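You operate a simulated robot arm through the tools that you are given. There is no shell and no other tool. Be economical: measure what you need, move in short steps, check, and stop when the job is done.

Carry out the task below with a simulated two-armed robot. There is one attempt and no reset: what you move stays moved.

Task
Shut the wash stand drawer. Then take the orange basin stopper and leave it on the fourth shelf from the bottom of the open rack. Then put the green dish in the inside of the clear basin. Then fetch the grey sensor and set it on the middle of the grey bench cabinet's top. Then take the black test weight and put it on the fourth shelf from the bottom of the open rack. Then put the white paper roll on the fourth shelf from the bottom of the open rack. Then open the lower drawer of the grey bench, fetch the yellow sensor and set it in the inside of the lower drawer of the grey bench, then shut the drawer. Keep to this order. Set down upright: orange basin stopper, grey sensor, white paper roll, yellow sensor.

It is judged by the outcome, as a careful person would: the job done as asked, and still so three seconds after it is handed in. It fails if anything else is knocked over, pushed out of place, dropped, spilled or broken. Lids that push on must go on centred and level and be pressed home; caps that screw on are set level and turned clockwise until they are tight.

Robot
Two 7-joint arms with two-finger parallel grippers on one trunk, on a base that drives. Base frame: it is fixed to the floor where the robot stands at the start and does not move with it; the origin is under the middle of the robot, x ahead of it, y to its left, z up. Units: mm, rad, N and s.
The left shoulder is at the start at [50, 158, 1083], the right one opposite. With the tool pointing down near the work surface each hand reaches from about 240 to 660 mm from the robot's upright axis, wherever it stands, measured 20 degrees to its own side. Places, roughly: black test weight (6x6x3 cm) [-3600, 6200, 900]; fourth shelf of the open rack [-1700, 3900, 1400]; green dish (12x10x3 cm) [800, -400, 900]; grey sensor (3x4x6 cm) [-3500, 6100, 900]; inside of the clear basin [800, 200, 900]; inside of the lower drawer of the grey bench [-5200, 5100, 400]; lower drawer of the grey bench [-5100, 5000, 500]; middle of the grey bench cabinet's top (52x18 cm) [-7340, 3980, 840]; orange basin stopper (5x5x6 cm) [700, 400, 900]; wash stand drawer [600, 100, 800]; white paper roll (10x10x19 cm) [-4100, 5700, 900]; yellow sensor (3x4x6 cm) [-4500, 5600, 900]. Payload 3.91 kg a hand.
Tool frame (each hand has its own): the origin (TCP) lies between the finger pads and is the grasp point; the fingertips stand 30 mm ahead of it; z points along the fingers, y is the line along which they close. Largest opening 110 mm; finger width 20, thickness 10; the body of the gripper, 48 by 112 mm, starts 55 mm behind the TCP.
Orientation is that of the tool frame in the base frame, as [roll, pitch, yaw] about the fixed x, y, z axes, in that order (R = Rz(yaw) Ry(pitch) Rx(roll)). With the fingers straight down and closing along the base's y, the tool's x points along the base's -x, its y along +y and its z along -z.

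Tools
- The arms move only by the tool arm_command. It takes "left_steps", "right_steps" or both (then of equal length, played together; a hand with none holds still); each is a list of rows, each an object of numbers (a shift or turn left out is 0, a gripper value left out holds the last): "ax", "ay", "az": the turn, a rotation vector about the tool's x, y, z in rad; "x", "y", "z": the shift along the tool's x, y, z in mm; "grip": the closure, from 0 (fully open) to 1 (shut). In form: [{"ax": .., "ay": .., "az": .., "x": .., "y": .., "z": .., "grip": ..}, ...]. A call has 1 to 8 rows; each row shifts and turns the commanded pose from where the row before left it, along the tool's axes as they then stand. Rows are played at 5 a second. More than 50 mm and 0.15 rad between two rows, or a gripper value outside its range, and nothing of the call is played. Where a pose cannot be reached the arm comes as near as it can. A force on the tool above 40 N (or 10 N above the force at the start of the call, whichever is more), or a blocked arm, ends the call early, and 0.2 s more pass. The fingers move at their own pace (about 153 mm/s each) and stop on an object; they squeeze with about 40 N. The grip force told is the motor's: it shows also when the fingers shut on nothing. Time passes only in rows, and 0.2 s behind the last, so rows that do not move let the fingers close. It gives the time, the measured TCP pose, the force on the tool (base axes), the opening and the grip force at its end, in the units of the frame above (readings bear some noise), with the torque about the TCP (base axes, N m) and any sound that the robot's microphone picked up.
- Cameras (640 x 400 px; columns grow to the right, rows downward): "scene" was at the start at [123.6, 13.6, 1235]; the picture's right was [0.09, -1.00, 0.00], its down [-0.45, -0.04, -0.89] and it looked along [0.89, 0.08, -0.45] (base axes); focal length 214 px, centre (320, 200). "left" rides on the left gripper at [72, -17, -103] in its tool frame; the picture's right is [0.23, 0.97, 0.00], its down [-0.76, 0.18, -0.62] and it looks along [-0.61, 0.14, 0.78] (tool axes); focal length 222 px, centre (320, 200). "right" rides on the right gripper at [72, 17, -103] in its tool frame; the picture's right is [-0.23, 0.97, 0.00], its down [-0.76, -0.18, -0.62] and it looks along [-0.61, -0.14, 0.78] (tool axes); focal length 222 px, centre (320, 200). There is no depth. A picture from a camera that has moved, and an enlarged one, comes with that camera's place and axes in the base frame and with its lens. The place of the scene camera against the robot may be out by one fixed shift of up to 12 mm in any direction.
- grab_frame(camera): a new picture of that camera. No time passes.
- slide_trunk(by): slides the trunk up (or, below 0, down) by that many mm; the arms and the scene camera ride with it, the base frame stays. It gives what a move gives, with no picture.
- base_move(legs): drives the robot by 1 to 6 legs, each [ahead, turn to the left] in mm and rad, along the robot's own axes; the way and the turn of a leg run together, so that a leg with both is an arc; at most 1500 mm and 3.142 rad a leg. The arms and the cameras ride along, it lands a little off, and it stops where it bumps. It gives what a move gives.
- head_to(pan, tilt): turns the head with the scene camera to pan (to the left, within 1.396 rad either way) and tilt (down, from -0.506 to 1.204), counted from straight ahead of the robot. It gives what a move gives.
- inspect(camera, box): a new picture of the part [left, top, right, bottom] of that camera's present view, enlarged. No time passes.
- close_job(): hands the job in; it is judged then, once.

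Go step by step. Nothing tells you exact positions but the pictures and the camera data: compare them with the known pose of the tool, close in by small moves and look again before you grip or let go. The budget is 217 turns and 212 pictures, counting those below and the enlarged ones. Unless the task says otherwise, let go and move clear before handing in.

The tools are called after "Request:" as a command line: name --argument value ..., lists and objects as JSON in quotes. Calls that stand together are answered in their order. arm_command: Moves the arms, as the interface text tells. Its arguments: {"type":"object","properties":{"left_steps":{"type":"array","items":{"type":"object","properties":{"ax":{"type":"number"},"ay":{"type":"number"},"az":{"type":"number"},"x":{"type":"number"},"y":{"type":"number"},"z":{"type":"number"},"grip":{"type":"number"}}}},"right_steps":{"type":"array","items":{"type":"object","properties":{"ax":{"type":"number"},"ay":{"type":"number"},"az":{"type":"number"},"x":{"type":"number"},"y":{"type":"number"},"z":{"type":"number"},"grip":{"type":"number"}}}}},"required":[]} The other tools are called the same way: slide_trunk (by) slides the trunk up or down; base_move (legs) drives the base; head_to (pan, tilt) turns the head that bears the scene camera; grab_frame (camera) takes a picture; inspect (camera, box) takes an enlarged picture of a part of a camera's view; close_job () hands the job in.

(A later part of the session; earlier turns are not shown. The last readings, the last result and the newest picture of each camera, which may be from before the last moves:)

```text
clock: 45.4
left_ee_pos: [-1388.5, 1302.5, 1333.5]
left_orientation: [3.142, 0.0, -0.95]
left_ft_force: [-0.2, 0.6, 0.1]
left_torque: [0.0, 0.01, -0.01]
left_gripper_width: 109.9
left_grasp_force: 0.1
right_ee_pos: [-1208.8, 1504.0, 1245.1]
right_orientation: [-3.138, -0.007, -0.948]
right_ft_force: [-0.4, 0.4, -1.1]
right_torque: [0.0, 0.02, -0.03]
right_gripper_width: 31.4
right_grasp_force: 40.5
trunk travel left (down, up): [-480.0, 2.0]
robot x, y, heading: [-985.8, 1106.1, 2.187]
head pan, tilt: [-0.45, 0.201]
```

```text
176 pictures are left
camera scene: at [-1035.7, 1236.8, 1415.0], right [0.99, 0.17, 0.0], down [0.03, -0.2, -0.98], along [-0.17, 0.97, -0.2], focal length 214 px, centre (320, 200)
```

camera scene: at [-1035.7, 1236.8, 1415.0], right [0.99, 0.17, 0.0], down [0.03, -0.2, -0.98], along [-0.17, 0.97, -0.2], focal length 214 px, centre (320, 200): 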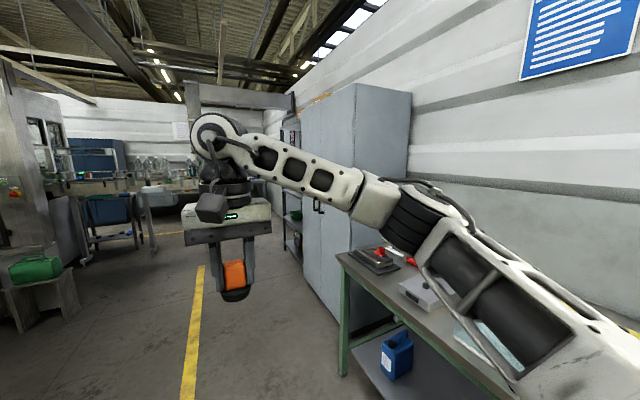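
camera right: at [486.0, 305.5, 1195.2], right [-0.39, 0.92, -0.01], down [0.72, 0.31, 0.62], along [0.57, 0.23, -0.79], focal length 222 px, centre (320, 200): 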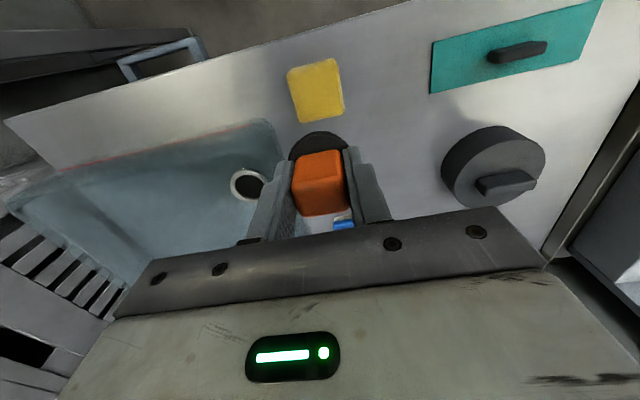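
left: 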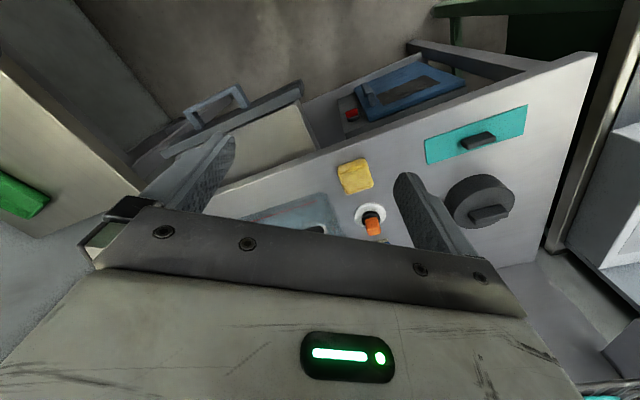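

The open rack stands just past the grey locker. I'll drive on about 2000 mm and look toward it.

Request:
base_move --legs '[[1500, 0.0], [600, 0.0]]'

Request:
head_to --pan -0.9 --tilt 0.2

Request:
grab_frame --camera "scene"

```text
clock: 55.7
left_ee_pos: [-2573.1, 3032.1, 1331.8]
left_orientation: [3.141, -0.001, -0.969]
left_ft_force: [0.0, 0.4, 0.6]
left_torque: [-0.02, -0.02, 0.01]
left_gripper_width: 110.2
left_grasp_force: 0.0
right_ee_pos: [-2389.8, 3231.1, 1245.4]
right_orientation: [-3.138, -0.008, -0.965]
right_ft_force: [-0.7, 0.3, -0.5]
right_torque: [-0.04, -0.03, -0.03]
right_gripper_width: 31.4
right_grasp_force: 39.6
trunk travel left (down, up): [-480.0, 2.0]
robot x, y, heading: [-2174.5, 2825.6, 2.173]
head pan, tilt: [-0.45, 0.201]
```

```text
clock: 56.6
left_ee_pos: [-2572.5, 3031.5, 1332.4]
left_orientation: [-3.141, 0.001, -0.97]
left_ft_force: [0.6, 0.8, 0.3]
left_torque: [0.02, 0.0, 0.04]
left_gripper_width: 110.1
left_grasp_force: 0.0
right_ee_pos: [-2388.2, 3230.2, 1245.1]
right_orientation: [-3.137, -0.007, -0.967]
right_ft_force: [0.2, -0.1, 0.4]
right_torque: [0.05, -0.02, -0.02]
right_gripper_width: 31.2
right_grasp_force: 39.9
trunk travel left (down, up): [-480.0, 2.0]
robot x, y, heading: [-2178.6, 2826.3, 2.173]
head pan, tilt: [-0.901, 0.201]
```

```text
175 pictures are left
camera scene: at [-2180.9, 2955.7, 1415.0], right [0.96, -0.29, 0.0], down [-0.06, -0.19, -0.98], along [0.29, 0.94, -0.2], focal length 214 px, centre (320, 200)
```

scene: 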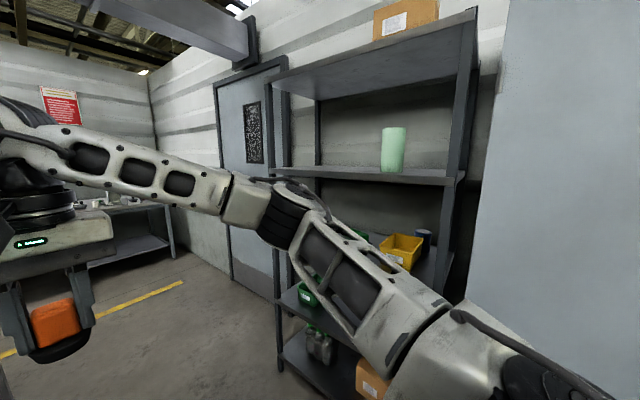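

I see the open rack: five shelves, and the fourth (with the green cup) is at about z 1345. I'll drive in front of it and face it.

Request:
base_move --legs '[[780, 0.0], [0, -1.56]]'

Request:
head_to --pan 0.0 --tilt 0.1

Request:
grab_frame --camera "scene"

```text
clock: 64.7
left_ee_pos: [-2406.7, 3862.8, 1333.2]
left_orientation: [-3.139, 0.002, -2.553]
left_ft_force: [0.2, -0.3, 0.4]
left_torque: [0.04, 0.0, -0.01]
left_gripper_width: 110.1
left_grasp_force: 0.0
right_ee_pos: [-2209.9, 3675.6, 1245.0]
right_orientation: [-3.139, -0.007, -2.55]
right_ft_force: [0.2, 0.3, -1.4]
right_torque: [-0.01, -0.03, 0.02]
right_gripper_width: 31.0
right_grasp_force: 39.8
trunk travel left (down, up): [-480.0, 2.0]
robot x, y, heading: [-2613.9, 3471.1, 0.588]
head pan, tilt: [-0.901, 0.201]
```

```text
clock: 65.9
left_ee_pos: [-2406.7, 3863.0, 1332.6]
left_orientation: [3.141, -0.001, -2.552]
left_ft_force: [-0.2, -0.1, 0.7]
left_torque: [0.0, 0.01, 0.0]
left_gripper_width: 110.0
left_grasp_force: 0.0
right_ee_pos: [-2209.7, 3675.1, 1244.1]
right_orientation: [-3.139, -0.006, -2.55]
right_ft_force: [0.5, -0.3, -0.5]
right_torque: [-0.02, -0.02, 0.01]
right_gripper_width: 31.2
right_grasp_force: 40.2
trunk travel left (down, up): [-480.0, 2.0]
robot x, y, heading: [-2618.3, 3466.5, 0.591]
head pan, tilt: [0.0, 0.099]
```

```text
174 pictures are left
camera scene: at [-2511.9, 3547.8, 1424.4], right [0.55, -0.83, 0.0], down [-0.08, -0.06, -0.99], along [0.83, 0.55, -0.1], focal length 214 px, centre (320, 200)
```

scene: 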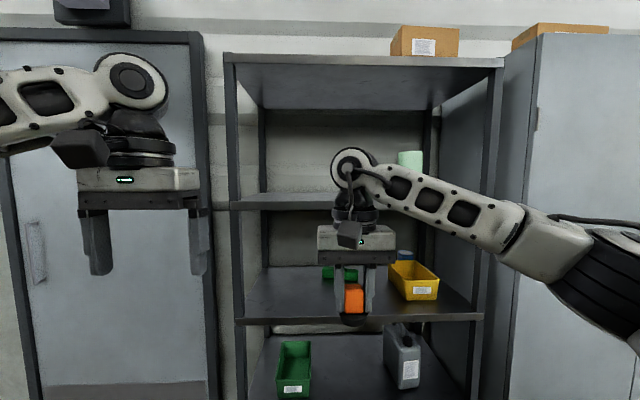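

The rack front is about 690 mm from the camera, shelf 4 is near z 1346 and shelf 5's underside near 1759. I'll raise the right hand to entry height and pull the left hand back before driving in.

Request:
arm_command --right_steps '[{"z": -40, "x": 20}, {"z": -40, "x": 20}, {"z": -40, "x": 20}, {"z": -40, "x": 20}, {"z": -25}]' --left_steps '[{"x": 30}, {"x": 30}, {"x": 30}, {"x": 30}, {"x": 20}]'

Request:
grab_frame --camera "scene"

Request:
grab_frame --camera "right"

```text
clock: 67.1
left_ee_pos: [-2523.8, 3785.4, 1331.1]
left_orientation: [-3.14, 0.0, -2.55]
left_ft_force: [0.5, 0.4, -0.2]
left_torque: [0.01, 0.02, 0.04]
left_gripper_width: 110.1
left_grasp_force: 0.0
right_ee_pos: [-2274.0, 3631.5, 1433.8]
right_orientation: [-3.138, -0.007, -2.55]
right_ft_force: [-0.3, -0.5, -1.1]
right_torque: [0.01, 0.02, -0.03]
right_gripper_width: 31.6
right_grasp_force: 40.1
trunk travel left (down, up): [-480.0, 2.0]
robot x, y, heading: [-2615.4, 3469.9, 0.589]
head pan, tilt: [0.0, 0.099]
```

```text
173 pictures are left
camera scene: at [-2512.9, 3547.9, 1424.5], right [0.56, -0.83, 0.0], down [-0.08, -0.06, -1.0], along [0.83, 0.55, -0.1], focal length 214 px, centre (320, 200)
```

scene: 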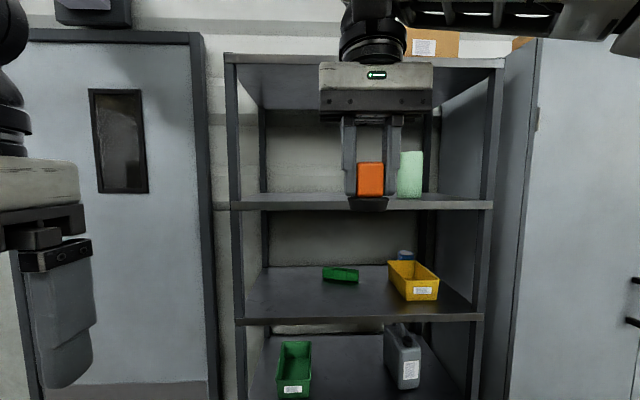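

```text
172 pictures are left
camera right: at [-2343.0, 3605.6, 1538.0], right [-0.35, 0.94, 0.0], down [0.73, 0.28, 0.62], along [0.58, 0.22, -0.79], focal length 222 px, centre (320, 200)
```

right: 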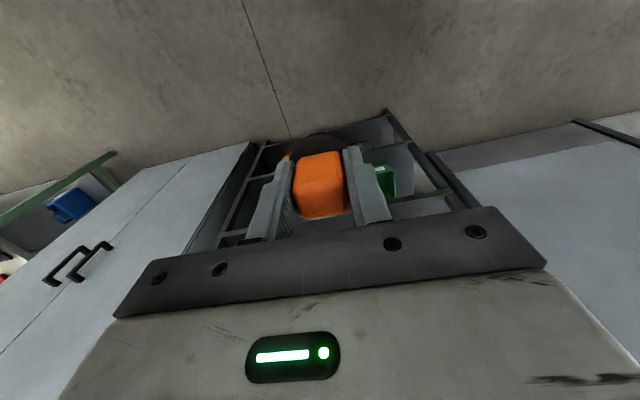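

Request:
base_move --legs '[[330, 0.0]]'

Request:
grab_frame --camera "scene"

Request:
grab_frame --camera "right"

```text
clock: 69.2
left_ee_pos: [-2252.4, 3970.8, 1331.6]
left_orientation: [3.141, -0.001, -2.541]
left_ft_force: [-0.1, 0.2, 0.0]
left_torque: [-0.01, 0.0, 0.0]
left_gripper_width: 110.3
left_grasp_force: 0.2
right_ee_pos: [-2000.2, 3820.1, 1431.2]
right_orientation: [-3.138, -0.005, -2.541]
right_ft_force: [-0.6, 0.0, -0.5]
right_torque: [-0.02, -0.01, 0.0]
right_gripper_width: 31.2
right_grasp_force: 40.4
trunk travel left (down, up): [-480.0, 2.0]
robot x, y, heading: [-2340.5, 3651.7, 0.602]
head pan, tilt: [0.0, 0.099]
```

```text
171 pictures are left
camera scene: at [-2238.0, 3734.2, 1424.4], right [0.56, -0.83, 0.0], down [-0.08, -0.06, -0.99], along [0.82, 0.56, -0.1], focal length 214 px, centre (320, 200)
```

scene: 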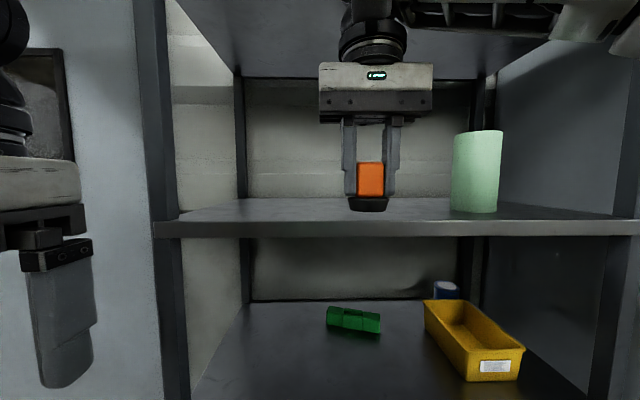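

```text
170 pictures are left
camera right: at [-2068.5, 3793.6, 1537.2], right [-0.36, 0.93, 0.0], down [0.73, 0.29, 0.62], along [0.58, 0.22, -0.79], focal length 222 px, centre (320, 200)
```

right: 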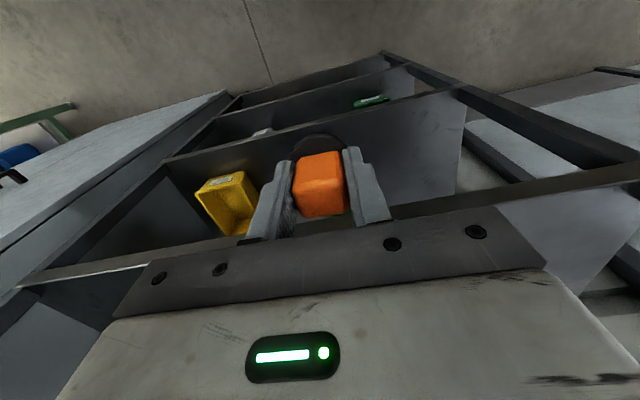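

Two views agree: shelf 4's front edge is about 480 mm ahead of my axis and its surface is near z 1354. I'll drive 110 mm closer, keeping the stopper 30 mm above the shelf.

Request:
base_move --legs '[[110, 0.02]]'

Request:
arm_command --right_steps '[{"x": -30}, {"x": -30}, {"x": -25}]'

Request:
grab_frame --camera "scene"

Request:
grab_frame --camera "right"

```text
clock: 70.4
left_ee_pos: [-2167.2, 4034.4, 1331.6]
left_orientation: [3.142, 0.0, -2.526]
left_ft_force: [0.8, 0.0, -0.5]
left_torque: [-0.01, 0.02, 0.0]
left_gripper_width: 110.1
left_grasp_force: 0.0
right_ee_pos: [-1913.4, 3887.6, 1432.4]
right_orientation: [-3.138, -0.006, -2.523]
right_ft_force: [0.2, 0.0, -0.8]
right_torque: [-0.02, 0.02, -0.02]
right_gripper_width: 31.2
right_grasp_force: 40.3
trunk travel left (down, up): [-480.0, 2.0]
robot x, y, heading: [-2248.7, 3717.8, 0.614]
head pan, tilt: [0.0, 0.099]
```

```text
clock: 71.2
left_ee_pos: [-2165.8, 4033.2, 1331.0]
left_orientation: [3.14, -0.001, -2.526]
left_ft_force: [-0.6, 0.0, 0.4]
left_torque: [0.02, -0.02, 0.05]
left_gripper_width: 110.0
left_grasp_force: 0.0
right_ee_pos: [-1848.3, 3930.6, 1421.8]
right_orientation: [3.14, -0.003, -2.522]
right_ft_force: [0.8, -0.6, -1.1]
right_torque: [0.0, 0.03, -0.01]
right_gripper_width: 31.1
right_grasp_force: 39.6
right hand out of reach, approached as far as the arm can: row 3
trunk travel left (down, up): [-480.0, 2.0]
robot x, y, heading: [-2250.1, 3715.9, 0.616]
head pan, tilt: [0.0, 0.099]
```

```text
169 pictures are left
camera scene: at [-2148.5, 3797.5, 1424.3], right [0.58, -0.82, 0.0], down [-0.08, -0.06, -0.99], along [0.81, 0.57, -0.1], focal length 214 px, centre (320, 200)
```

scene: 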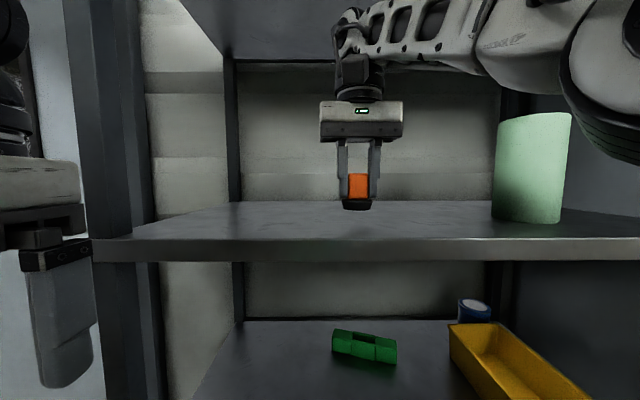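

```text
168 pictures are left
camera right: at [-1916.5, 3903.0, 1527.1], right [-0.38, 0.92, 0.0], down [0.73, 0.3, 0.62], along [0.57, 0.23, -0.78], focal length 222 px, centre (320, 200)
```

right: 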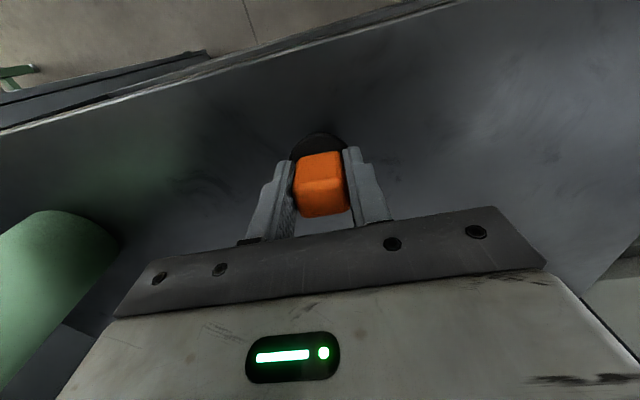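

The stopper is over the shelf, about 85 mm in from the front edge. I'll lower it gently until it touches.

Request:
arm_command --right_steps '[{"x": 12}, {"z": 6}, {"z": 5}, {"z": 4}, {"z": 3}, {"z": 3}]'

Request:
inspect --camera "scene" --box '[280, 130, 440, 260]'

```text
clock: 72.6
left_ee_pos: [-2168.8, 4034.4, 1330.2]
left_orientation: [-3.141, -0.001, -2.524]
left_ft_force: [1.2, -0.1, -0.2]
left_torque: [0.0, 0.06, 0.01]
left_gripper_width: 110.2
left_grasp_force: 0.1
right_ee_pos: [-1858.2, 3923.1, 1400.7]
right_orientation: [-3.138, -0.008, -2.522]
right_ft_force: [-0.3, -0.1, -0.9]
right_torque: [-0.01, 0.0, -0.01]
right_gripper_width: 31.3
right_grasp_force: 39.9
trunk travel left (down, up): [-480.0, 2.0]
robot x, y, heading: [-2249.1, 3715.7, 0.614]
head pan, tilt: [0.0, 0.099]
```

```text
3.08 times, centred on (360, 195) of scene
camera zoom: at [-2149.9, 3797.9, 1424.4], right [0.58, -0.82, 0.0], down [-0.08, -0.06, -0.99], along [0.81, 0.57, -0.1], focal length 660 px, centre (197, 215)
```

zoom: 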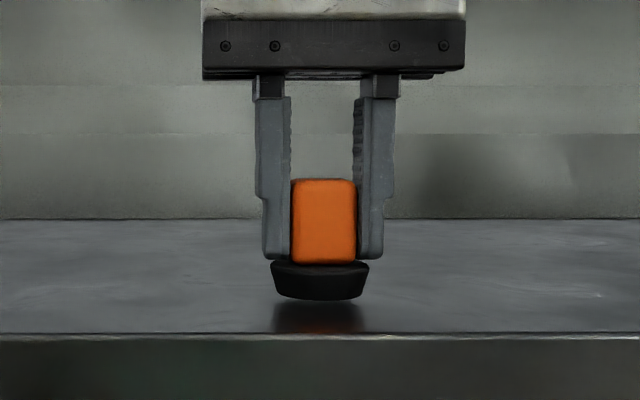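

Request:
arm_command --right_steps '[{"z": 3}, {"z": 2}, {"z": 2}, {"z": 2}, {"z": 2}]'

Request:
inspect --camera "scene" --box '[280, 130, 440, 260]'

```text
clock: 74.0
left_ee_pos: [-2168.9, 4033.7, 1331.6]
left_orientation: [3.141, 0.001, -2.522]
left_ft_force: [-0.4, 1.1, -0.3]
left_torque: [-0.01, -0.02, 0.0]
left_gripper_width: 110.1
left_grasp_force: 0.0
right_ee_pos: [-1860.3, 3920.2, 1393.8]
right_orientation: [3.136, 0.005, -2.524]
right_ft_force: [-1.4, -0.2, 10.5]
right_torque: [-0.18, 0.16, 0.01]
right_gripper_width: 31.1
right_grasp_force: 40.3
trunk travel left (down, up): [-480.0, 2.0]
robot x, y, heading: [-2249.6, 3713.4, 0.618]
head pan, tilt: [0.0, 0.099]
stopped in row 5 (right hand): the force on the tool passed its limit at 41 N (the readings are from after the stop); the commanded pose is now the measured one
```

```text
3.08 times, centred on (360, 195) of scene
camera zoom: at [-2151.1, 3797.3, 1424.1], right [0.58, -0.82, 0.0], down [-0.08, -0.06, -1.0], along [0.81, 0.57, -0.1], focal length 660 px, centre (197, 215)
```

zoom: 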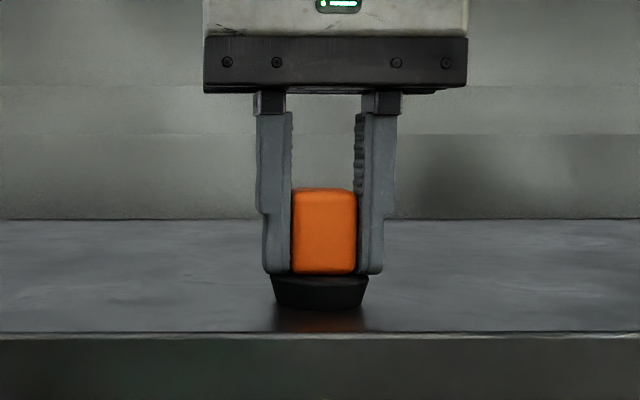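

It's on the shelf. I'll release and withdraw upward and out.

Request:
arm_command --right_steps '[{"z": -1}, {"grip": 0.55}, {"grip": 0.4}, {}]'

Request:
arm_command --right_steps '[{"z": -20}, {"z": -25}, {"z": -10}, {"x": 40}, {"x": 45}, {"x": 45}]'

Request:
grab_frame --camera "scene"

```text
clock: 75.0
left_ee_pos: [-2168.6, 4034.0, 1331.7]
left_orientation: [3.141, 0.002, -2.526]
left_ft_force: [0.1, 0.6, 0.0]
left_torque: [-0.04, -0.02, -0.04]
left_gripper_width: 109.9
left_grasp_force: 0.0
right_ee_pos: [-1859.1, 3921.0, 1392.6]
right_orientation: [3.14, 0.0, -2.526]
right_ft_force: [-2.7, 0.7, 9.6]
right_torque: [-0.21, -0.17, -0.02]
right_gripper_width: 65.2
right_grasp_force: 0.0
trunk travel left (down, up): [-480.0, 2.0]
robot x, y, heading: [-2252.0, 3718.0, 0.614]
head pan, tilt: [0.0, 0.099]
```

```text
clock: 76.4
left_ee_pos: [-2169.6, 4033.3, 1331.1]
left_orientation: [3.14, 0.001, -2.526]
left_ft_force: [0.7, 0.2, 0.1]
left_torque: [0.04, -0.02, 0.01]
left_gripper_width: 110.0
left_grasp_force: 0.0
right_ee_pos: [-1970.8, 3838.5, 1438.0]
right_orientation: [3.141, 0.003, -2.527]
right_ft_force: [-0.1, 0.0, -0.1]
right_torque: [0.02, -0.02, -0.02]
right_gripper_width: 66.0
right_grasp_force: 0.0
right hand out of reach, approached as far as the arm can: row 2, 3
trunk travel left (down, up): [-480.0, 2.0]
robot x, y, heading: [-2252.5, 3718.3, 0.613]
head pan, tilt: [0.0, 0.099]
```

```text
165 pictures are left
camera scene: at [-2150.9, 3797.3, 1424.6], right [0.58, -0.82, 0.0], down [-0.08, -0.06, -1.0], along [0.81, 0.57, -0.1], focal length 214 px, centre (320, 200)
```

scene: 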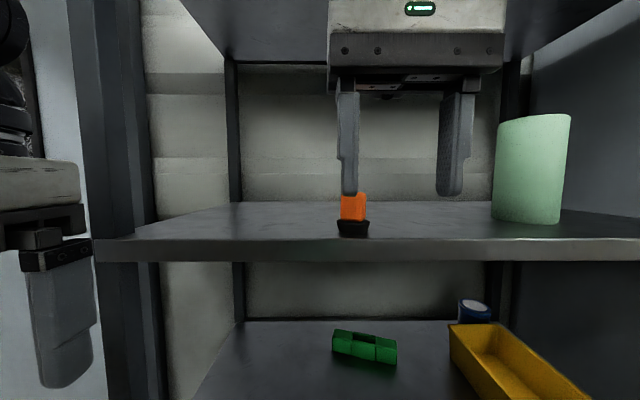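

The stopper is standing upright on shelf 4. Next is the green dish, so I'll back out, turn and return down the aisle.

Request:
base_move --legs '[[-480, 0.0], [0, -1.57], [1500, 0.0], [1500, 0.0], [850, 0.0]]'

Request:
head_to --pan 0.1 --tilt 0.45

Request:
grab_frame --camera "scene"

```text
clock: 101.5
left_ee_pos: [-69.2, 173.9, 1332.3]
left_orientation: [3.141, 0.001, 2.197]
left_ft_force: [-0.1, -0.1, 0.3]
left_torque: [0.04, -0.01, -0.02]
left_gripper_width: 110.0
left_grasp_force: 0.0
right_ee_pos: [-262.2, -24.7, 1438.9]
right_orientation: [3.14, 0.0, 2.196]
right_ft_force: [-0.5, 0.1, -0.2]
right_torque: [-0.01, 0.0, 0.03]
right_gripper_width: 65.8
right_grasp_force: 0.0
trunk travel left (down, up): [-480.0, 2.0]
robot x, y, heading: [-387.2, 254.6, -0.95]
head pan, tilt: [0.0, 0.099]
```

```text
clock: 102.3
left_ee_pos: [-70.9, 174.8, 1331.8]
left_orientation: [-3.142, 0.001, 2.198]
left_ft_force: [0.1, -0.2, -0.3]
left_torque: [-0.05, -0.02, 0.03]
left_gripper_width: 110.2
left_grasp_force: 0.1
right_ee_pos: [-262.5, -25.8, 1438.1]
right_orientation: [3.14, 0.0, 2.192]
right_ft_force: [7.5, -9.0, -4.9]
right_torque: [0.65, 0.68, -0.23]
right_gripper_width: 66.0
right_grasp_force: 0.0
trunk travel left (down, up): [-480.0, 2.0]
robot x, y, heading: [-392.8, 254.6, -0.946]
head pan, tilt: [0.099, 0.45]
```

```text
164 pictures are left
camera scene: at [-312.1, 156.7, 1395.5], right [-0.76, -0.65, 0.0], down [-0.26, 0.3, -0.92], along [0.6, -0.69, -0.4], focal length 214 px, centre (320, 200)
```

scene: 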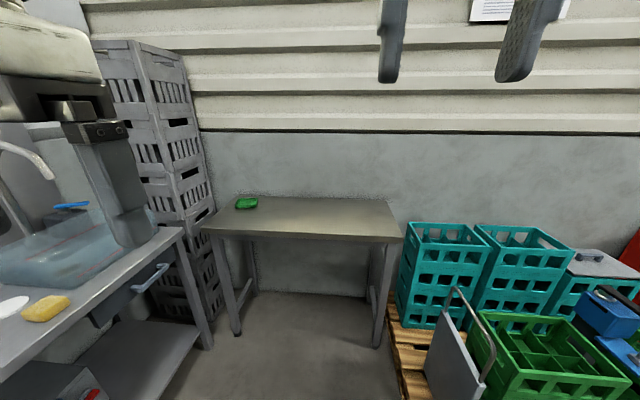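

The green dish is on the metal bench ahead, at about (750, -413). I'll move the right hand away from the head, then drive diagonally to the bench.

Request:
arm_command --right_steps '[{"x": -30, "z": 30}, {"x": -30, "z": 40}, {"x": -30, "z": 40}, {"y": -30, "z": 40}]'

Request:
base_move --legs '[[0, 0.525], [700, 0.0], [0, -0.525]]'

Request:
grab_frame --camera "scene"

```text
clock: 103.3
left_ee_pos: [-71.9, 173.1, 1331.5]
left_orientation: [3.141, 0.0, 2.198]
left_ft_force: [0.2, -0.1, -0.1]
left_torque: [0.01, -0.03, 0.02]
left_gripper_width: 109.9
left_grasp_force: 0.0
right_ee_pos: [-233.4, -116.7, 1289.9]
right_orientation: [3.138, 0.001, 2.194]
right_ft_force: [-0.3, 0.2, 0.3]
right_torque: [0.02, -0.01, -0.06]
right_gripper_width: 66.3
right_grasp_force: 0.2
trunk travel left (down, up): [-480.0, 2.0]
robot x, y, heading: [-390.4, 255.3, -0.943]
head pan, tilt: [0.099, 0.45]
```

```text
clock: 110.0
left_ee_pos: [567.4, -86.5, 1329.8]
left_orientation: [-3.14, 0.001, 2.231]
left_ft_force: [0.5, 0.3, 0.9]
left_torque: [0.04, -0.04, 0.02]
left_gripper_width: 109.9
left_grasp_force: 0.1
right_ee_pos: [413.8, -381.1, 1290.4]
right_orientation: [3.14, 0.001, 2.229]
right_ft_force: [0.1, 0.1, -0.5]
right_torque: [-0.01, -0.04, 0.0]
right_gripper_width: 66.1
right_grasp_force: 0.0
trunk travel left (down, up): [-480.0, 2.0]
robot x, y, heading: [244.7, -20.3, -0.913]
head pan, tilt: [0.099, 0.45]
```

```text
163 pictures are left
camera scene: at [325.3, -112.1, 1391.8], right [-0.73, -0.69, 0.0], down [-0.3, 0.32, -0.9], along [0.62, -0.65, -0.44], focal length 214 px, centre (320, 200)
```

scene: 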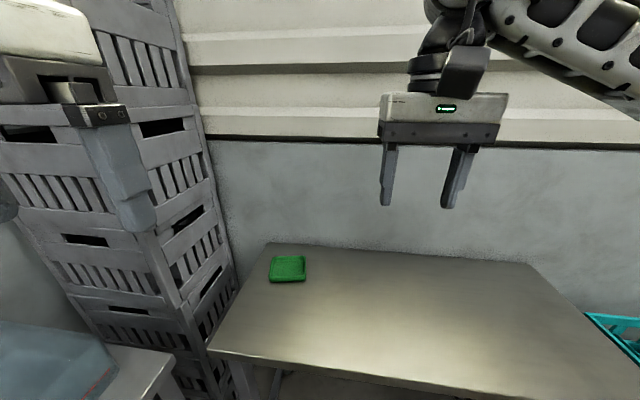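

The dish lies near the bench's left end, about 640 mm ahead. I'll drive 100 mm closer and lower the trunk.

Request:
base_move --legs '[[100, 0.0]]'

Request:
slide_trunk --by -155

Request:
grab_frame --camera "scene"

Request:
grab_frame --camera "left"

```text
clock: 111.2
left_ee_pos: [625.4, -164.0, 1330.1]
left_orientation: [-3.141, 0.002, 2.23]
left_ft_force: [-0.1, 0.3, 0.0]
left_torque: [0.0, -0.03, -0.03]
left_gripper_width: 109.9
left_grasp_force: 0.0
right_ee_pos: [473.7, -460.0, 1290.1]
right_orientation: [3.139, -0.002, 2.228]
right_ft_force: [0.6, 0.4, 0.1]
right_torque: [0.05, 0.0, -0.02]
right_gripper_width: 66.1
right_grasp_force: 0.0
trunk travel left (down, up): [-480.0, 2.0]
robot x, y, heading: [301.6, -95.5, -0.915]
head pan, tilt: [0.099, 0.45]
```

```text
clock: 113.0
left_ee_pos: [624.9, -163.1, 1177.0]
left_orientation: [-3.141, 0.001, 2.231]
left_ft_force: [-0.1, 0.4, -0.6]
left_torque: [-0.03, 0.02, -0.01]
left_gripper_width: 110.0
left_grasp_force: 0.0
right_ee_pos: [471.4, -458.2, 1135.9]
right_orientation: [3.141, 0.002, 2.231]
right_ft_force: [-0.3, 0.3, 0.2]
right_torque: [-0.03, -0.01, -0.01]
right_gripper_width: 65.8
right_grasp_force: 0.1
trunk travel left (down, up): [-325.0, 157.0]
robot x, y, heading: [307.1, -93.7, -0.91]
head pan, tilt: [0.099, 0.45]
```

```text
162 pictures are left
camera scene: at [383.9, -187.5, 1236.9], right [-0.73, -0.69, 0.0], down [-0.3, 0.32, -0.9], along [0.62, -0.65, -0.44], focal length 214 px, centre (320, 200)
```

scene: 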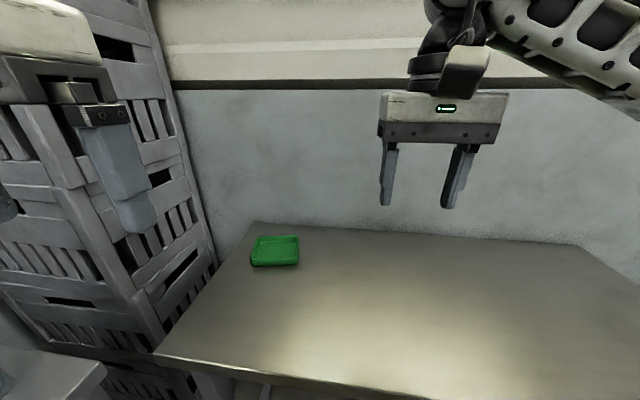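

```text
161 pictures are left
camera left: at [568.0, -114.3, 1280.1], right [0.63, 0.78, 0.0], down [0.61, -0.49, 0.62], along [0.48, -0.39, -0.78], focal length 222 px, centre (320, 200)
```

left: 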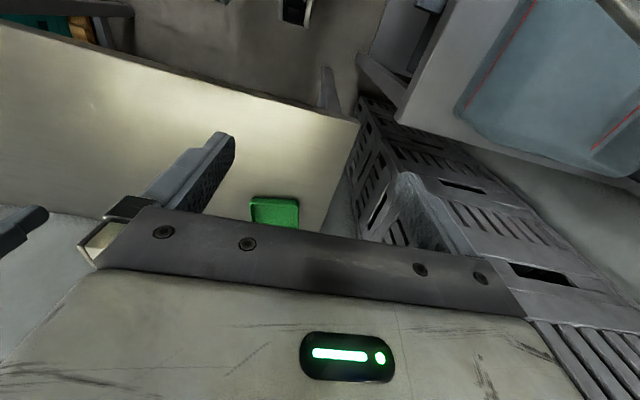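

Request:
inspect --camera "scene" --box '[225, 210, 325, 290]'

Request:
inspect --camera "left" --box '[220, 170, 330, 240]'

```text
5.00 times, centred on (275, 250) of scene
camera zoom: at [383.9, -187.5, 1236.9], right [-0.73, -0.69, 0.0], down [-0.3, 0.32, -0.9], along [0.62, -0.65, -0.44], focal length 1072 px, centre (545, -50)
```

zoom: 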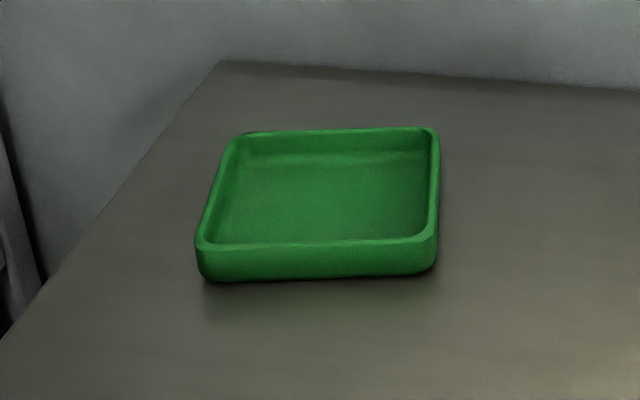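

```text
5.71 times, centred on (275, 205) of left
camera zoom: at [568.0, -114.3, 1280.1], right [0.63, 0.78, 0.0], down [0.61, -0.49, 0.62], along [0.48, -0.39, -0.78], focal length 1269 px, centre (577, 171)
```

zoom: 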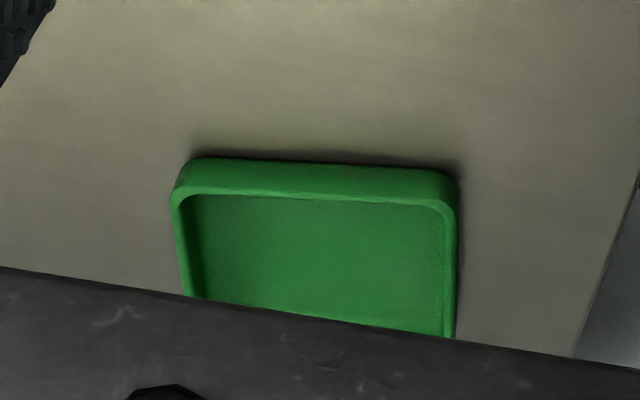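

The dish is a thin-rimmed tray centred near (763, -415). I'll pinch its right rim with the left hand, starting by moving above that spot.

Request:
arm_command --left_steps '[{"y": -34, "az": 0.015, "grip": 0.45}, {"y": -34, "x": -20, "az": 0.015}, {"y": -34, "x": -30, "az": 0.015}, {"x": -45, "z": 15}, {"x": -45, "z": 15}, {"x": -45, "z": 15}, {"x": -45, "z": 15}, {"x": -40, "z": 20}]' --right_steps '[{"y": -20}, {"y": -20}, {"y": -20}, {}, {}, {}, {}, {}]'

Request:
grab_frame --camera "left"

Request:
grab_frame --camera "scene"

```text
clock: 114.8
left_ee_pos: [700.4, -444.7, 1093.8]
left_orientation: [-3.141, 0.0, 2.185]
left_ft_force: [0.3, -0.3, -0.2]
left_torque: [-0.04, -0.02, -0.01]
left_gripper_width: 60.6
left_grasp_force: 0.0
right_ee_pos: [425.8, -493.4, 1136.1]
right_orientation: [3.139, 0.0, 2.229]
right_ft_force: [0.7, -0.4, 0.0]
right_torque: [0.03, 0.01, 0.0]
right_gripper_width: 66.1
right_grasp_force: 0.0
trunk travel left (down, up): [-325.0, 157.0]
robot x, y, heading: [302.3, -97.0, -0.912]
head pan, tilt: [0.099, 0.45]
```

```text
158 pictures are left
camera left: at [645.1, -393.8, 1198.1], right [0.67, 0.75, 0.0], down [0.58, -0.52, 0.62], along [0.47, -0.41, -0.78], focal length 222 px, centre (320, 200)
```

left: 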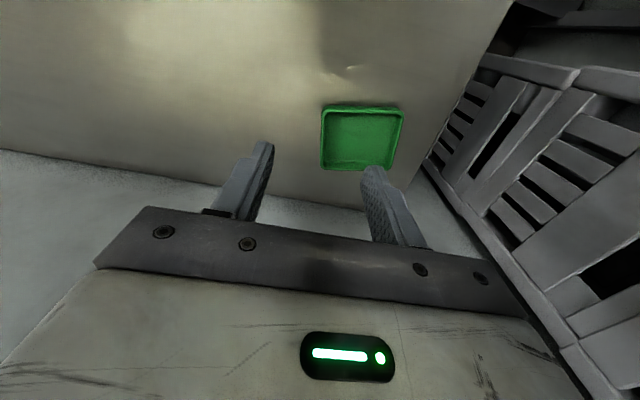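

```text
157 pictures are left
camera scene: at [384.1, -188.0, 1236.8], right [-0.73, -0.69, 0.0], down [-0.3, 0.32, -0.9], along [0.62, -0.65, -0.44], focal length 214 px, centre (320, 200)
```

scene: 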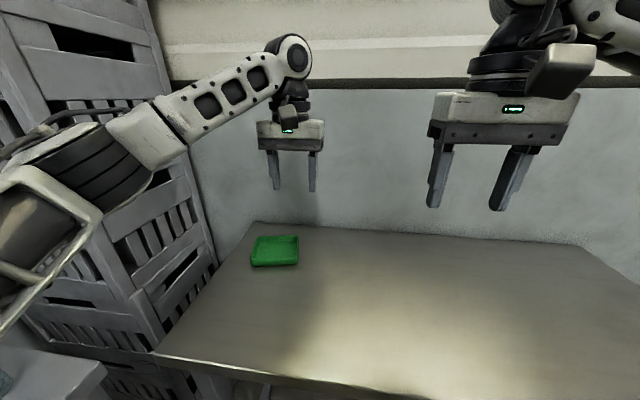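

Comparing views, the bench is lower than I assumed: the dish is at about z 840 and (808, -444). I'll go forward and left a little, descend partway, and re-measure.

Request:
arm_command --left_steps '[{"x": -30, "y": 10, "z": 20}, {"x": -30, "y": 10, "z": 20}, {"z": 40}, {"z": 40}]'

Request:
grab_frame --camera "left"

Request:
grab_frame --camera "scene"

```text
clock: 115.8
left_ee_pos: [750.9, -480.5, 977.6]
left_orientation: [-3.141, 0.003, 2.185]
left_ft_force: [-1.0, -0.3, -0.9]
left_torque: [0.0, 0.03, 0.02]
left_gripper_width: 60.5
left_grasp_force: 0.0
right_ee_pos: [426.1, -494.0, 1135.8]
right_orientation: [-3.141, 0.002, 2.229]
right_ft_force: [1.1, 0.0, -0.8]
right_torque: [-0.02, -0.02, -0.02]
right_gripper_width: 65.9
right_grasp_force: 0.0
trunk travel left (down, up): [-325.0, 157.0]
robot x, y, heading: [306.5, -95.5, -0.912]
head pan, tilt: [0.099, 0.45]
```

```text
156 pictures are left
camera left: at [696.8, -429.1, 1082.1], right [0.67, 0.75, 0.0], down [0.58, -0.52, 0.62], along [0.47, -0.42, -0.78], focal length 222 px, centre (320, 200)
```

left: 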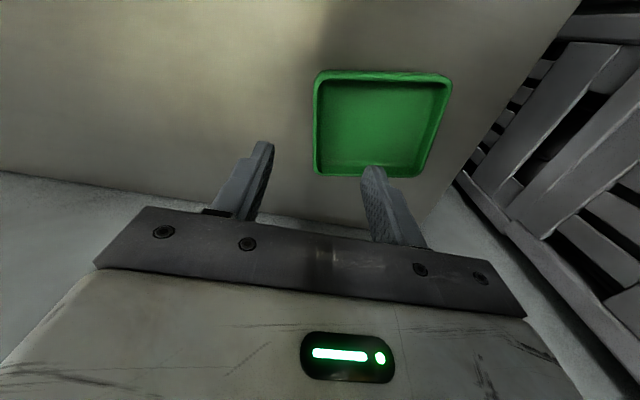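

```text
155 pictures are left
camera scene: at [384.2, -187.7, 1236.8], right [-0.73, -0.69, 0.0], down [-0.3, 0.32, -0.9], along [0.62, -0.65, -0.44], focal length 214 px, centre (320, 200)
```

scene: 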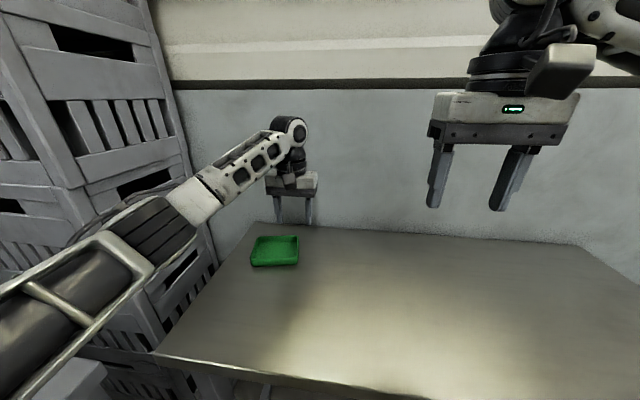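

The dish measures right: rim at z about 859, yaw about -0.76, right rim centre near (761, -490). I'll align yaw and descend to just above the rim.

Request:
arm_command --left_steps '[{"az": -0.1, "x": -7, "y": 2}, {"az": -0.09, "x": -7, "y": 3}, {"z": 35}, {"z": 30}]'

Request:
grab_frame --camera "left"

```text
clock: 116.8
left_ee_pos: [763.0, -489.9, 910.4]
left_orientation: [3.142, 0.001, 2.377]
left_ft_force: [0.4, -0.6, -0.3]
left_torque: [0.0, 0.02, -0.02]
left_gripper_width: 60.3
left_grasp_force: 0.0
right_ee_pos: [424.6, -494.0, 1134.5]
right_orientation: [-3.141, 0.001, 2.23]
right_ft_force: [-0.1, 0.1, 1.5]
right_torque: [0.01, 0.0, -0.03]
right_gripper_width: 66.0
right_grasp_force: 0.1
trunk travel left (down, up): [-325.0, 157.0]
robot x, y, heading: [301.5, -96.3, -0.917]
head pan, tilt: [0.099, 0.45]
```

```text
154 pictures are left
camera left: at [700.0, -450.1, 1014.5], right [0.51, 0.86, 0.0], down [0.67, -0.4, 0.62], along [0.54, -0.32, -0.78], focal length 222 px, centre (320, 200)
```

left: 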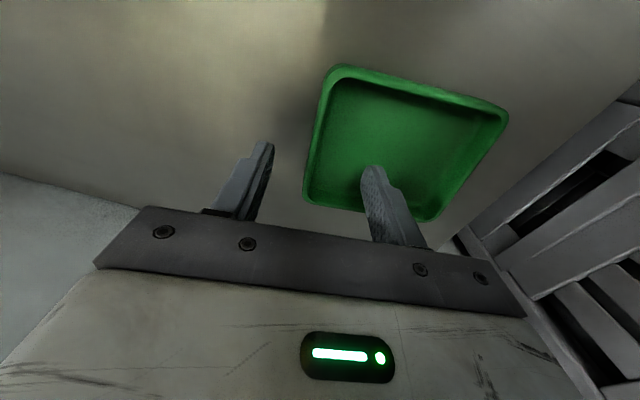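

The rim is centred between the fingers. Lower 40 mm and pinch.

Request:
arm_command --left_steps '[{"z": 20, "y": 2, "az": -0.03}, {"z": 19}, {"grip": 1}, {}, {}]'

Request:
grab_frame --camera "left"

```text
clock: 117.4
left_ee_pos: [768.1, -489.7, 886.5]
left_orientation: [-3.14, 0.026, 2.403]
left_ft_force: [0.4, -4.4, 18.4]
left_torque: [0.31, 0.34, 0.15]
left_gripper_width: 4.2
left_grasp_force: 26.4
right_ee_pos: [424.3, -493.2, 1134.8]
right_orientation: [3.137, 0.002, 2.229]
right_ft_force: [0.2, -1.0, -0.6]
right_torque: [0.03, 0.0, -0.02]
right_gripper_width: 66.0
right_grasp_force: 0.2
trunk travel left (down, up): [-325.0, 157.0]
robot x, y, heading: [299.5, -94.3, -0.911]
head pan, tilt: [0.099, 0.45]
stopped in row 3 (left hand): the force on the tool passed its limit at 43 N (the readings are from after the stop); the commanded pose is now the measured one
```

```text
153 pictures are left
camera left: at [702.6, -450.0, 988.3], right [0.49, 0.87, -0.01], down [0.67, -0.37, 0.64], along [0.56, -0.32, -0.77], focal length 222 px, centre (320, 200)
```

left: 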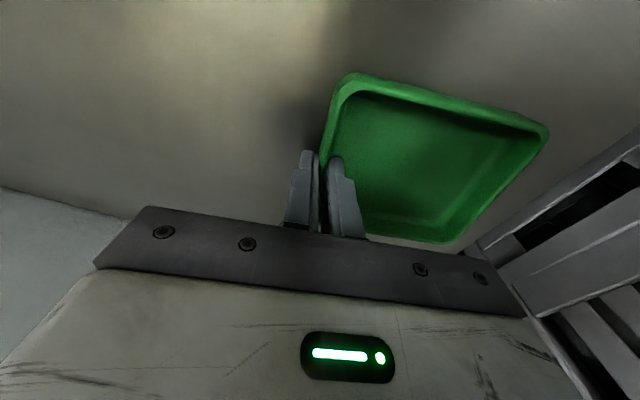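

The fingers closed on the wall at 4 mm, although they touched down earlier than expected. I'll lift a little and check that the dish follows.

Request:
arm_command --left_steps '[{"grip": 1}, {"z": -5}, {"z": -15}, {"z": -20}]'

Request:
grab_frame --camera "left"

Request:
grab_frame --camera "scene"

```text
clock: 118.4
left_ee_pos: [769.4, -487.9, 920.9]
left_orientation: [3.138, 0.012, 2.407]
left_ft_force: [0.4, 1.0, -1.8]
left_torque: [-0.05, 0.03, 0.0]
left_gripper_width: 4.2
left_grasp_force: 40.0
right_ee_pos: [425.2, -493.8, 1134.9]
right_orientation: [3.14, 0.001, 2.228]
right_ft_force: [-0.2, -0.5, 0.3]
right_torque: [-0.03, 0.01, 0.02]
right_gripper_width: 66.0
right_grasp_force: 0.0
trunk travel left (down, up): [-325.0, 157.0]
robot x, y, heading: [300.0, -91.3, -0.913]
head pan, tilt: [0.099, 0.45]
```

```text
152 pictures are left
camera left: at [704.4, -450.1, 1023.3], right [0.48, 0.87, 0.0], down [0.68, -0.38, 0.63], along [0.55, -0.31, -0.77], focal length 222 px, centre (320, 200)
```

left: 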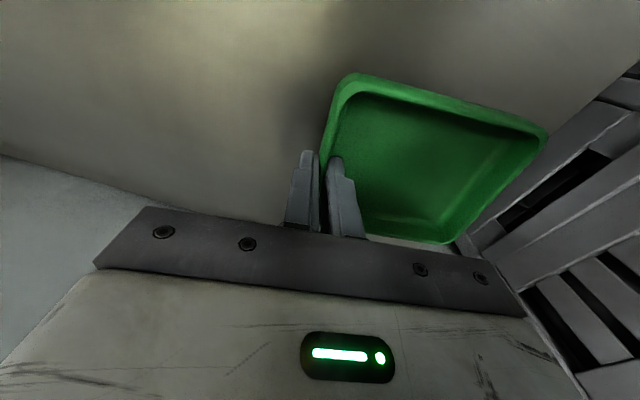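

```text
151 pictures are left
camera scene: at [384.1, -187.5, 1236.7], right [-0.73, -0.69, 0.0], down [-0.3, 0.32, -0.9], along [0.62, -0.65, -0.44], focal length 214 px, centre (320, 200)
```

scene: 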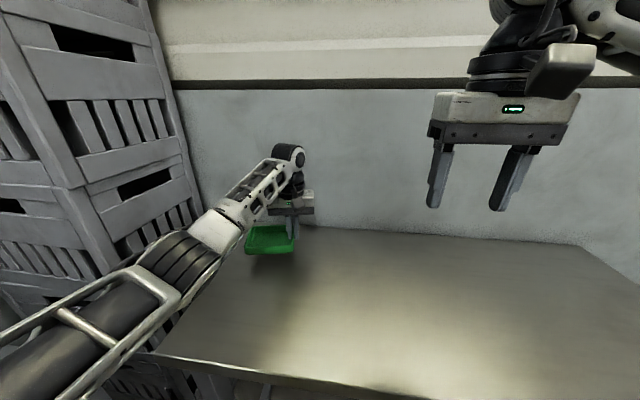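

The dish is lifted and hangs level. I'll raise it, pull it in, back away from the bench, then turn toward the basin.

Request:
arm_command --left_steps '[{"z": -40}, {"z": -45}, {"z": -45}, {"z": -10, "x": 40}, {"x": 48}, {"x": 48}, {"x": 48}, {"x": 40}]'

Request:
base_move --legs '[[-130, 0.0], [0, 1.21]]'

Request:
head_to --pan 0.15 --tilt 0.7

Request:
grab_frame --camera "scene"

Request:
grab_frame --camera "left"

```text
clock: 120.2
left_ee_pos: [600.8, -333.5, 1058.9]
left_orientation: [3.138, 0.016, 2.405]
left_ft_force: [-0.3, 1.3, -0.9]
left_torque: [-0.07, 0.05, 0.01]
left_gripper_width: 4.5
left_grasp_force: 40.2
right_ee_pos: [424.6, -493.7, 1135.2]
right_orientation: [3.139, 0.0, 2.227]
right_ft_force: [-0.7, -1.1, -0.7]
right_torque: [-0.03, 0.0, 0.02]
right_gripper_width: 65.8
right_grasp_force: 0.1
trunk travel left (down, up): [-325.0, 157.0]
robot x, y, heading: [301.5, -93.6, -0.914]
head pan, tilt: [0.099, 0.45]
```

```text
clock: 124.6
left_ee_pos: [548.2, 208.1, 1058.2]
left_orientation: [3.14, 0.017, -2.656]
left_ft_force: [-0.1, -0.2, -1.6]
left_torque: [-0.1, -0.04, 0.0]
left_gripper_width: 4.3
left_grasp_force: 39.9
right_ee_pos: [639.5, -12.2, 1135.8]
right_orientation: [3.141, 0.002, -2.83]
right_ft_force: [-0.7, 0.2, 0.8]
right_torque: [0.0, 0.01, -0.03]
right_gripper_width: 66.0
right_grasp_force: 0.2
trunk travel left (down, up): [-325.0, 157.0]
robot x, y, heading: [222.6, 11.3, 0.311]
head pan, tilt: [0.099, 0.45]
```

```text
clock: 125.3
left_ee_pos: [547.9, 208.6, 1058.1]
left_orientation: [3.14, 0.016, -2.654]
left_ft_force: [-0.5, 0.6, -1.4]
left_torque: [-0.08, -0.05, -0.01]
left_gripper_width: 4.3
left_grasp_force: 40.3
right_ee_pos: [638.2, -11.2, 1136.3]
right_orientation: [3.141, 0.002, -2.832]
right_ft_force: [0.2, 0.0, 0.0]
right_torque: [0.02, -0.02, 0.01]
right_gripper_width: 66.1
right_grasp_force: 0.1
trunk travel left (down, up): [-325.0, 157.0]
robot x, y, heading: [218.8, 10.2, 0.307]
head pan, tilt: [0.15, 0.7]
```

```text
150 pictures are left
camera scene: at [329.6, 66.0, 1214.7], right [0.44, -0.9, 0.0], down [-0.58, -0.29, -0.77], along [0.69, 0.34, -0.64], focal length 214 px, centre (320, 200)
```

scene: 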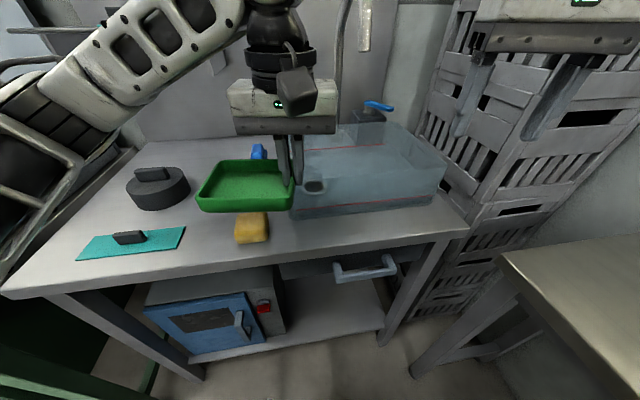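

```text
149 pictures are left
camera left: at [492.6, 160.4, 1161.0], right [-0.66, 0.75, 0.0], down [0.58, 0.51, 0.64], along [0.48, 0.42, -0.77], focal length 222 px, centre (320, 200)
```

left: 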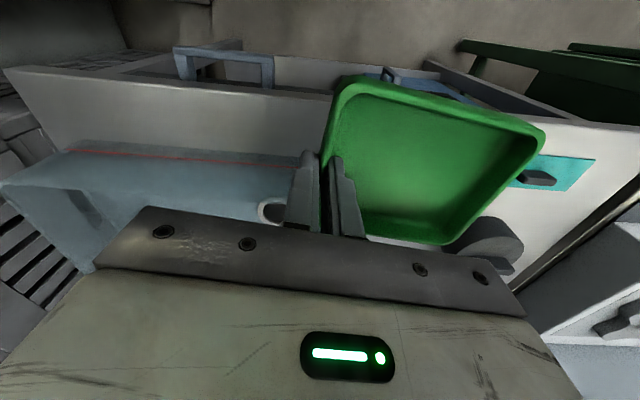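

The basin spans about u 670-950 and v -139 to -490 along the stand. I'll move the right hand aside, drive 60 mm closer, then carry the dish over the left part of the basin.

Request:
arm_command --right_steps '[{"x": 40, "y": -20}, {"x": 40, "y": -20}, {"x": 40, "y": -20}, {"y": -40}]' --left_steps '[{"az": -0.07}, {"az": -0.06}, {}, {}]'

Request:
base_move --legs '[[60, 0.0]]'

Request:
arm_command --left_steps '[{"x": -20, "y": -36}, {"x": -26, "y": -36}, {"x": -26, "y": -36}, {"x": -26, "y": -36}, {"x": -28}]'

Request:
grab_frame --camera "scene"

Request:
grab_frame --camera "left"

```text
clock: 126.3
left_ee_pos: [548.5, 209.5, 1058.5]
left_orientation: [3.141, 0.014, -2.522]
left_ft_force: [0.9, 0.6, -1.9]
left_torque: [-0.03, -0.09, -0.05]
left_gripper_width: 4.2
left_grasp_force: 39.7
right_ee_pos: [556.6, -144.8, 1133.8]
right_orientation: [3.14, 0.0, -2.831]
right_ft_force: [-0.2, 0.1, -0.1]
right_torque: [0.02, -0.02, 0.02]
right_gripper_width: 66.0
right_grasp_force: 0.1
trunk travel left (down, up): [-325.0, 157.0]
robot x, y, heading: [219.6, 10.1, 0.306]
head pan, tilt: [0.15, 0.7]
```

```text
clock: 127.3
left_ee_pos: [604.8, 227.1, 1058.1]
left_orientation: [-3.14, 0.015, -2.525]
left_ft_force: [0.4, -1.0, -1.0]
left_torque: [-0.09, -0.05, 0.02]
left_gripper_width: 4.2
left_grasp_force: 39.9
right_ee_pos: [612.6, -125.4, 1134.9]
right_orientation: [3.14, 0.0, -2.832]
right_ft_force: [0.5, -0.3, -0.7]
right_torque: [-0.01, 0.02, -0.01]
right_gripper_width: 66.0
right_grasp_force: 0.1
trunk travel left (down, up): [-325.0, 157.0]
robot x, y, heading: [282.1, 28.4, 0.312]
head pan, tilt: [0.15, 0.7]
```

```text
clock: 128.5
left_ee_pos: [789.7, 183.7, 1059.7]
left_orientation: [3.139, 0.016, -2.527]
left_ft_force: [-0.3, 0.7, -1.9]
left_torque: [-0.05, -0.06, -0.03]
left_gripper_width: 4.3
left_grasp_force: 39.7
right_ee_pos: [611.9, -126.6, 1134.7]
right_orientation: [3.138, 0.003, -2.831]
right_ft_force: [-0.4, -0.5, 0.4]
right_torque: [-0.03, 0.0, 0.04]
right_gripper_width: 66.2
right_grasp_force: 0.2
trunk travel left (down, up): [-325.0, 157.0]
robot x, y, heading: [276.4, 26.2, 0.309]
head pan, tilt: [0.15, 0.7]
```

```text
148 pictures are left
camera scene: at [384.4, 83.7, 1214.6], right [0.44, -0.9, 0.0], down [-0.58, -0.29, -0.76], along [0.69, 0.34, -0.64], focal length 214 px, centre (320, 200)
```

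scene: 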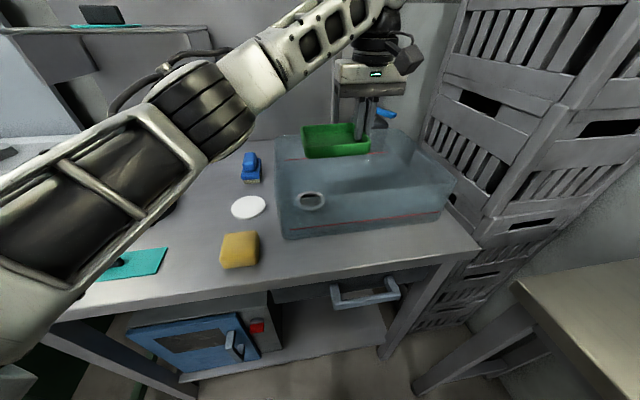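

```text
147 pictures are left
camera left: at [740.0, 129.3, 1162.5], right [-0.75, 0.66, 0.0], down [0.51, 0.58, 0.64], along [0.42, 0.47, -0.77], focal length 222 px, centre (320, 200)
```

left: 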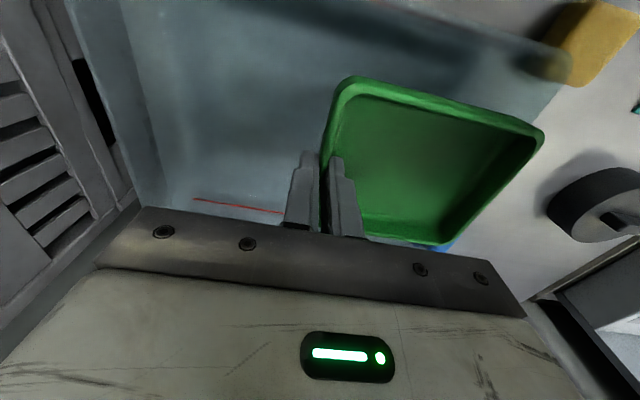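

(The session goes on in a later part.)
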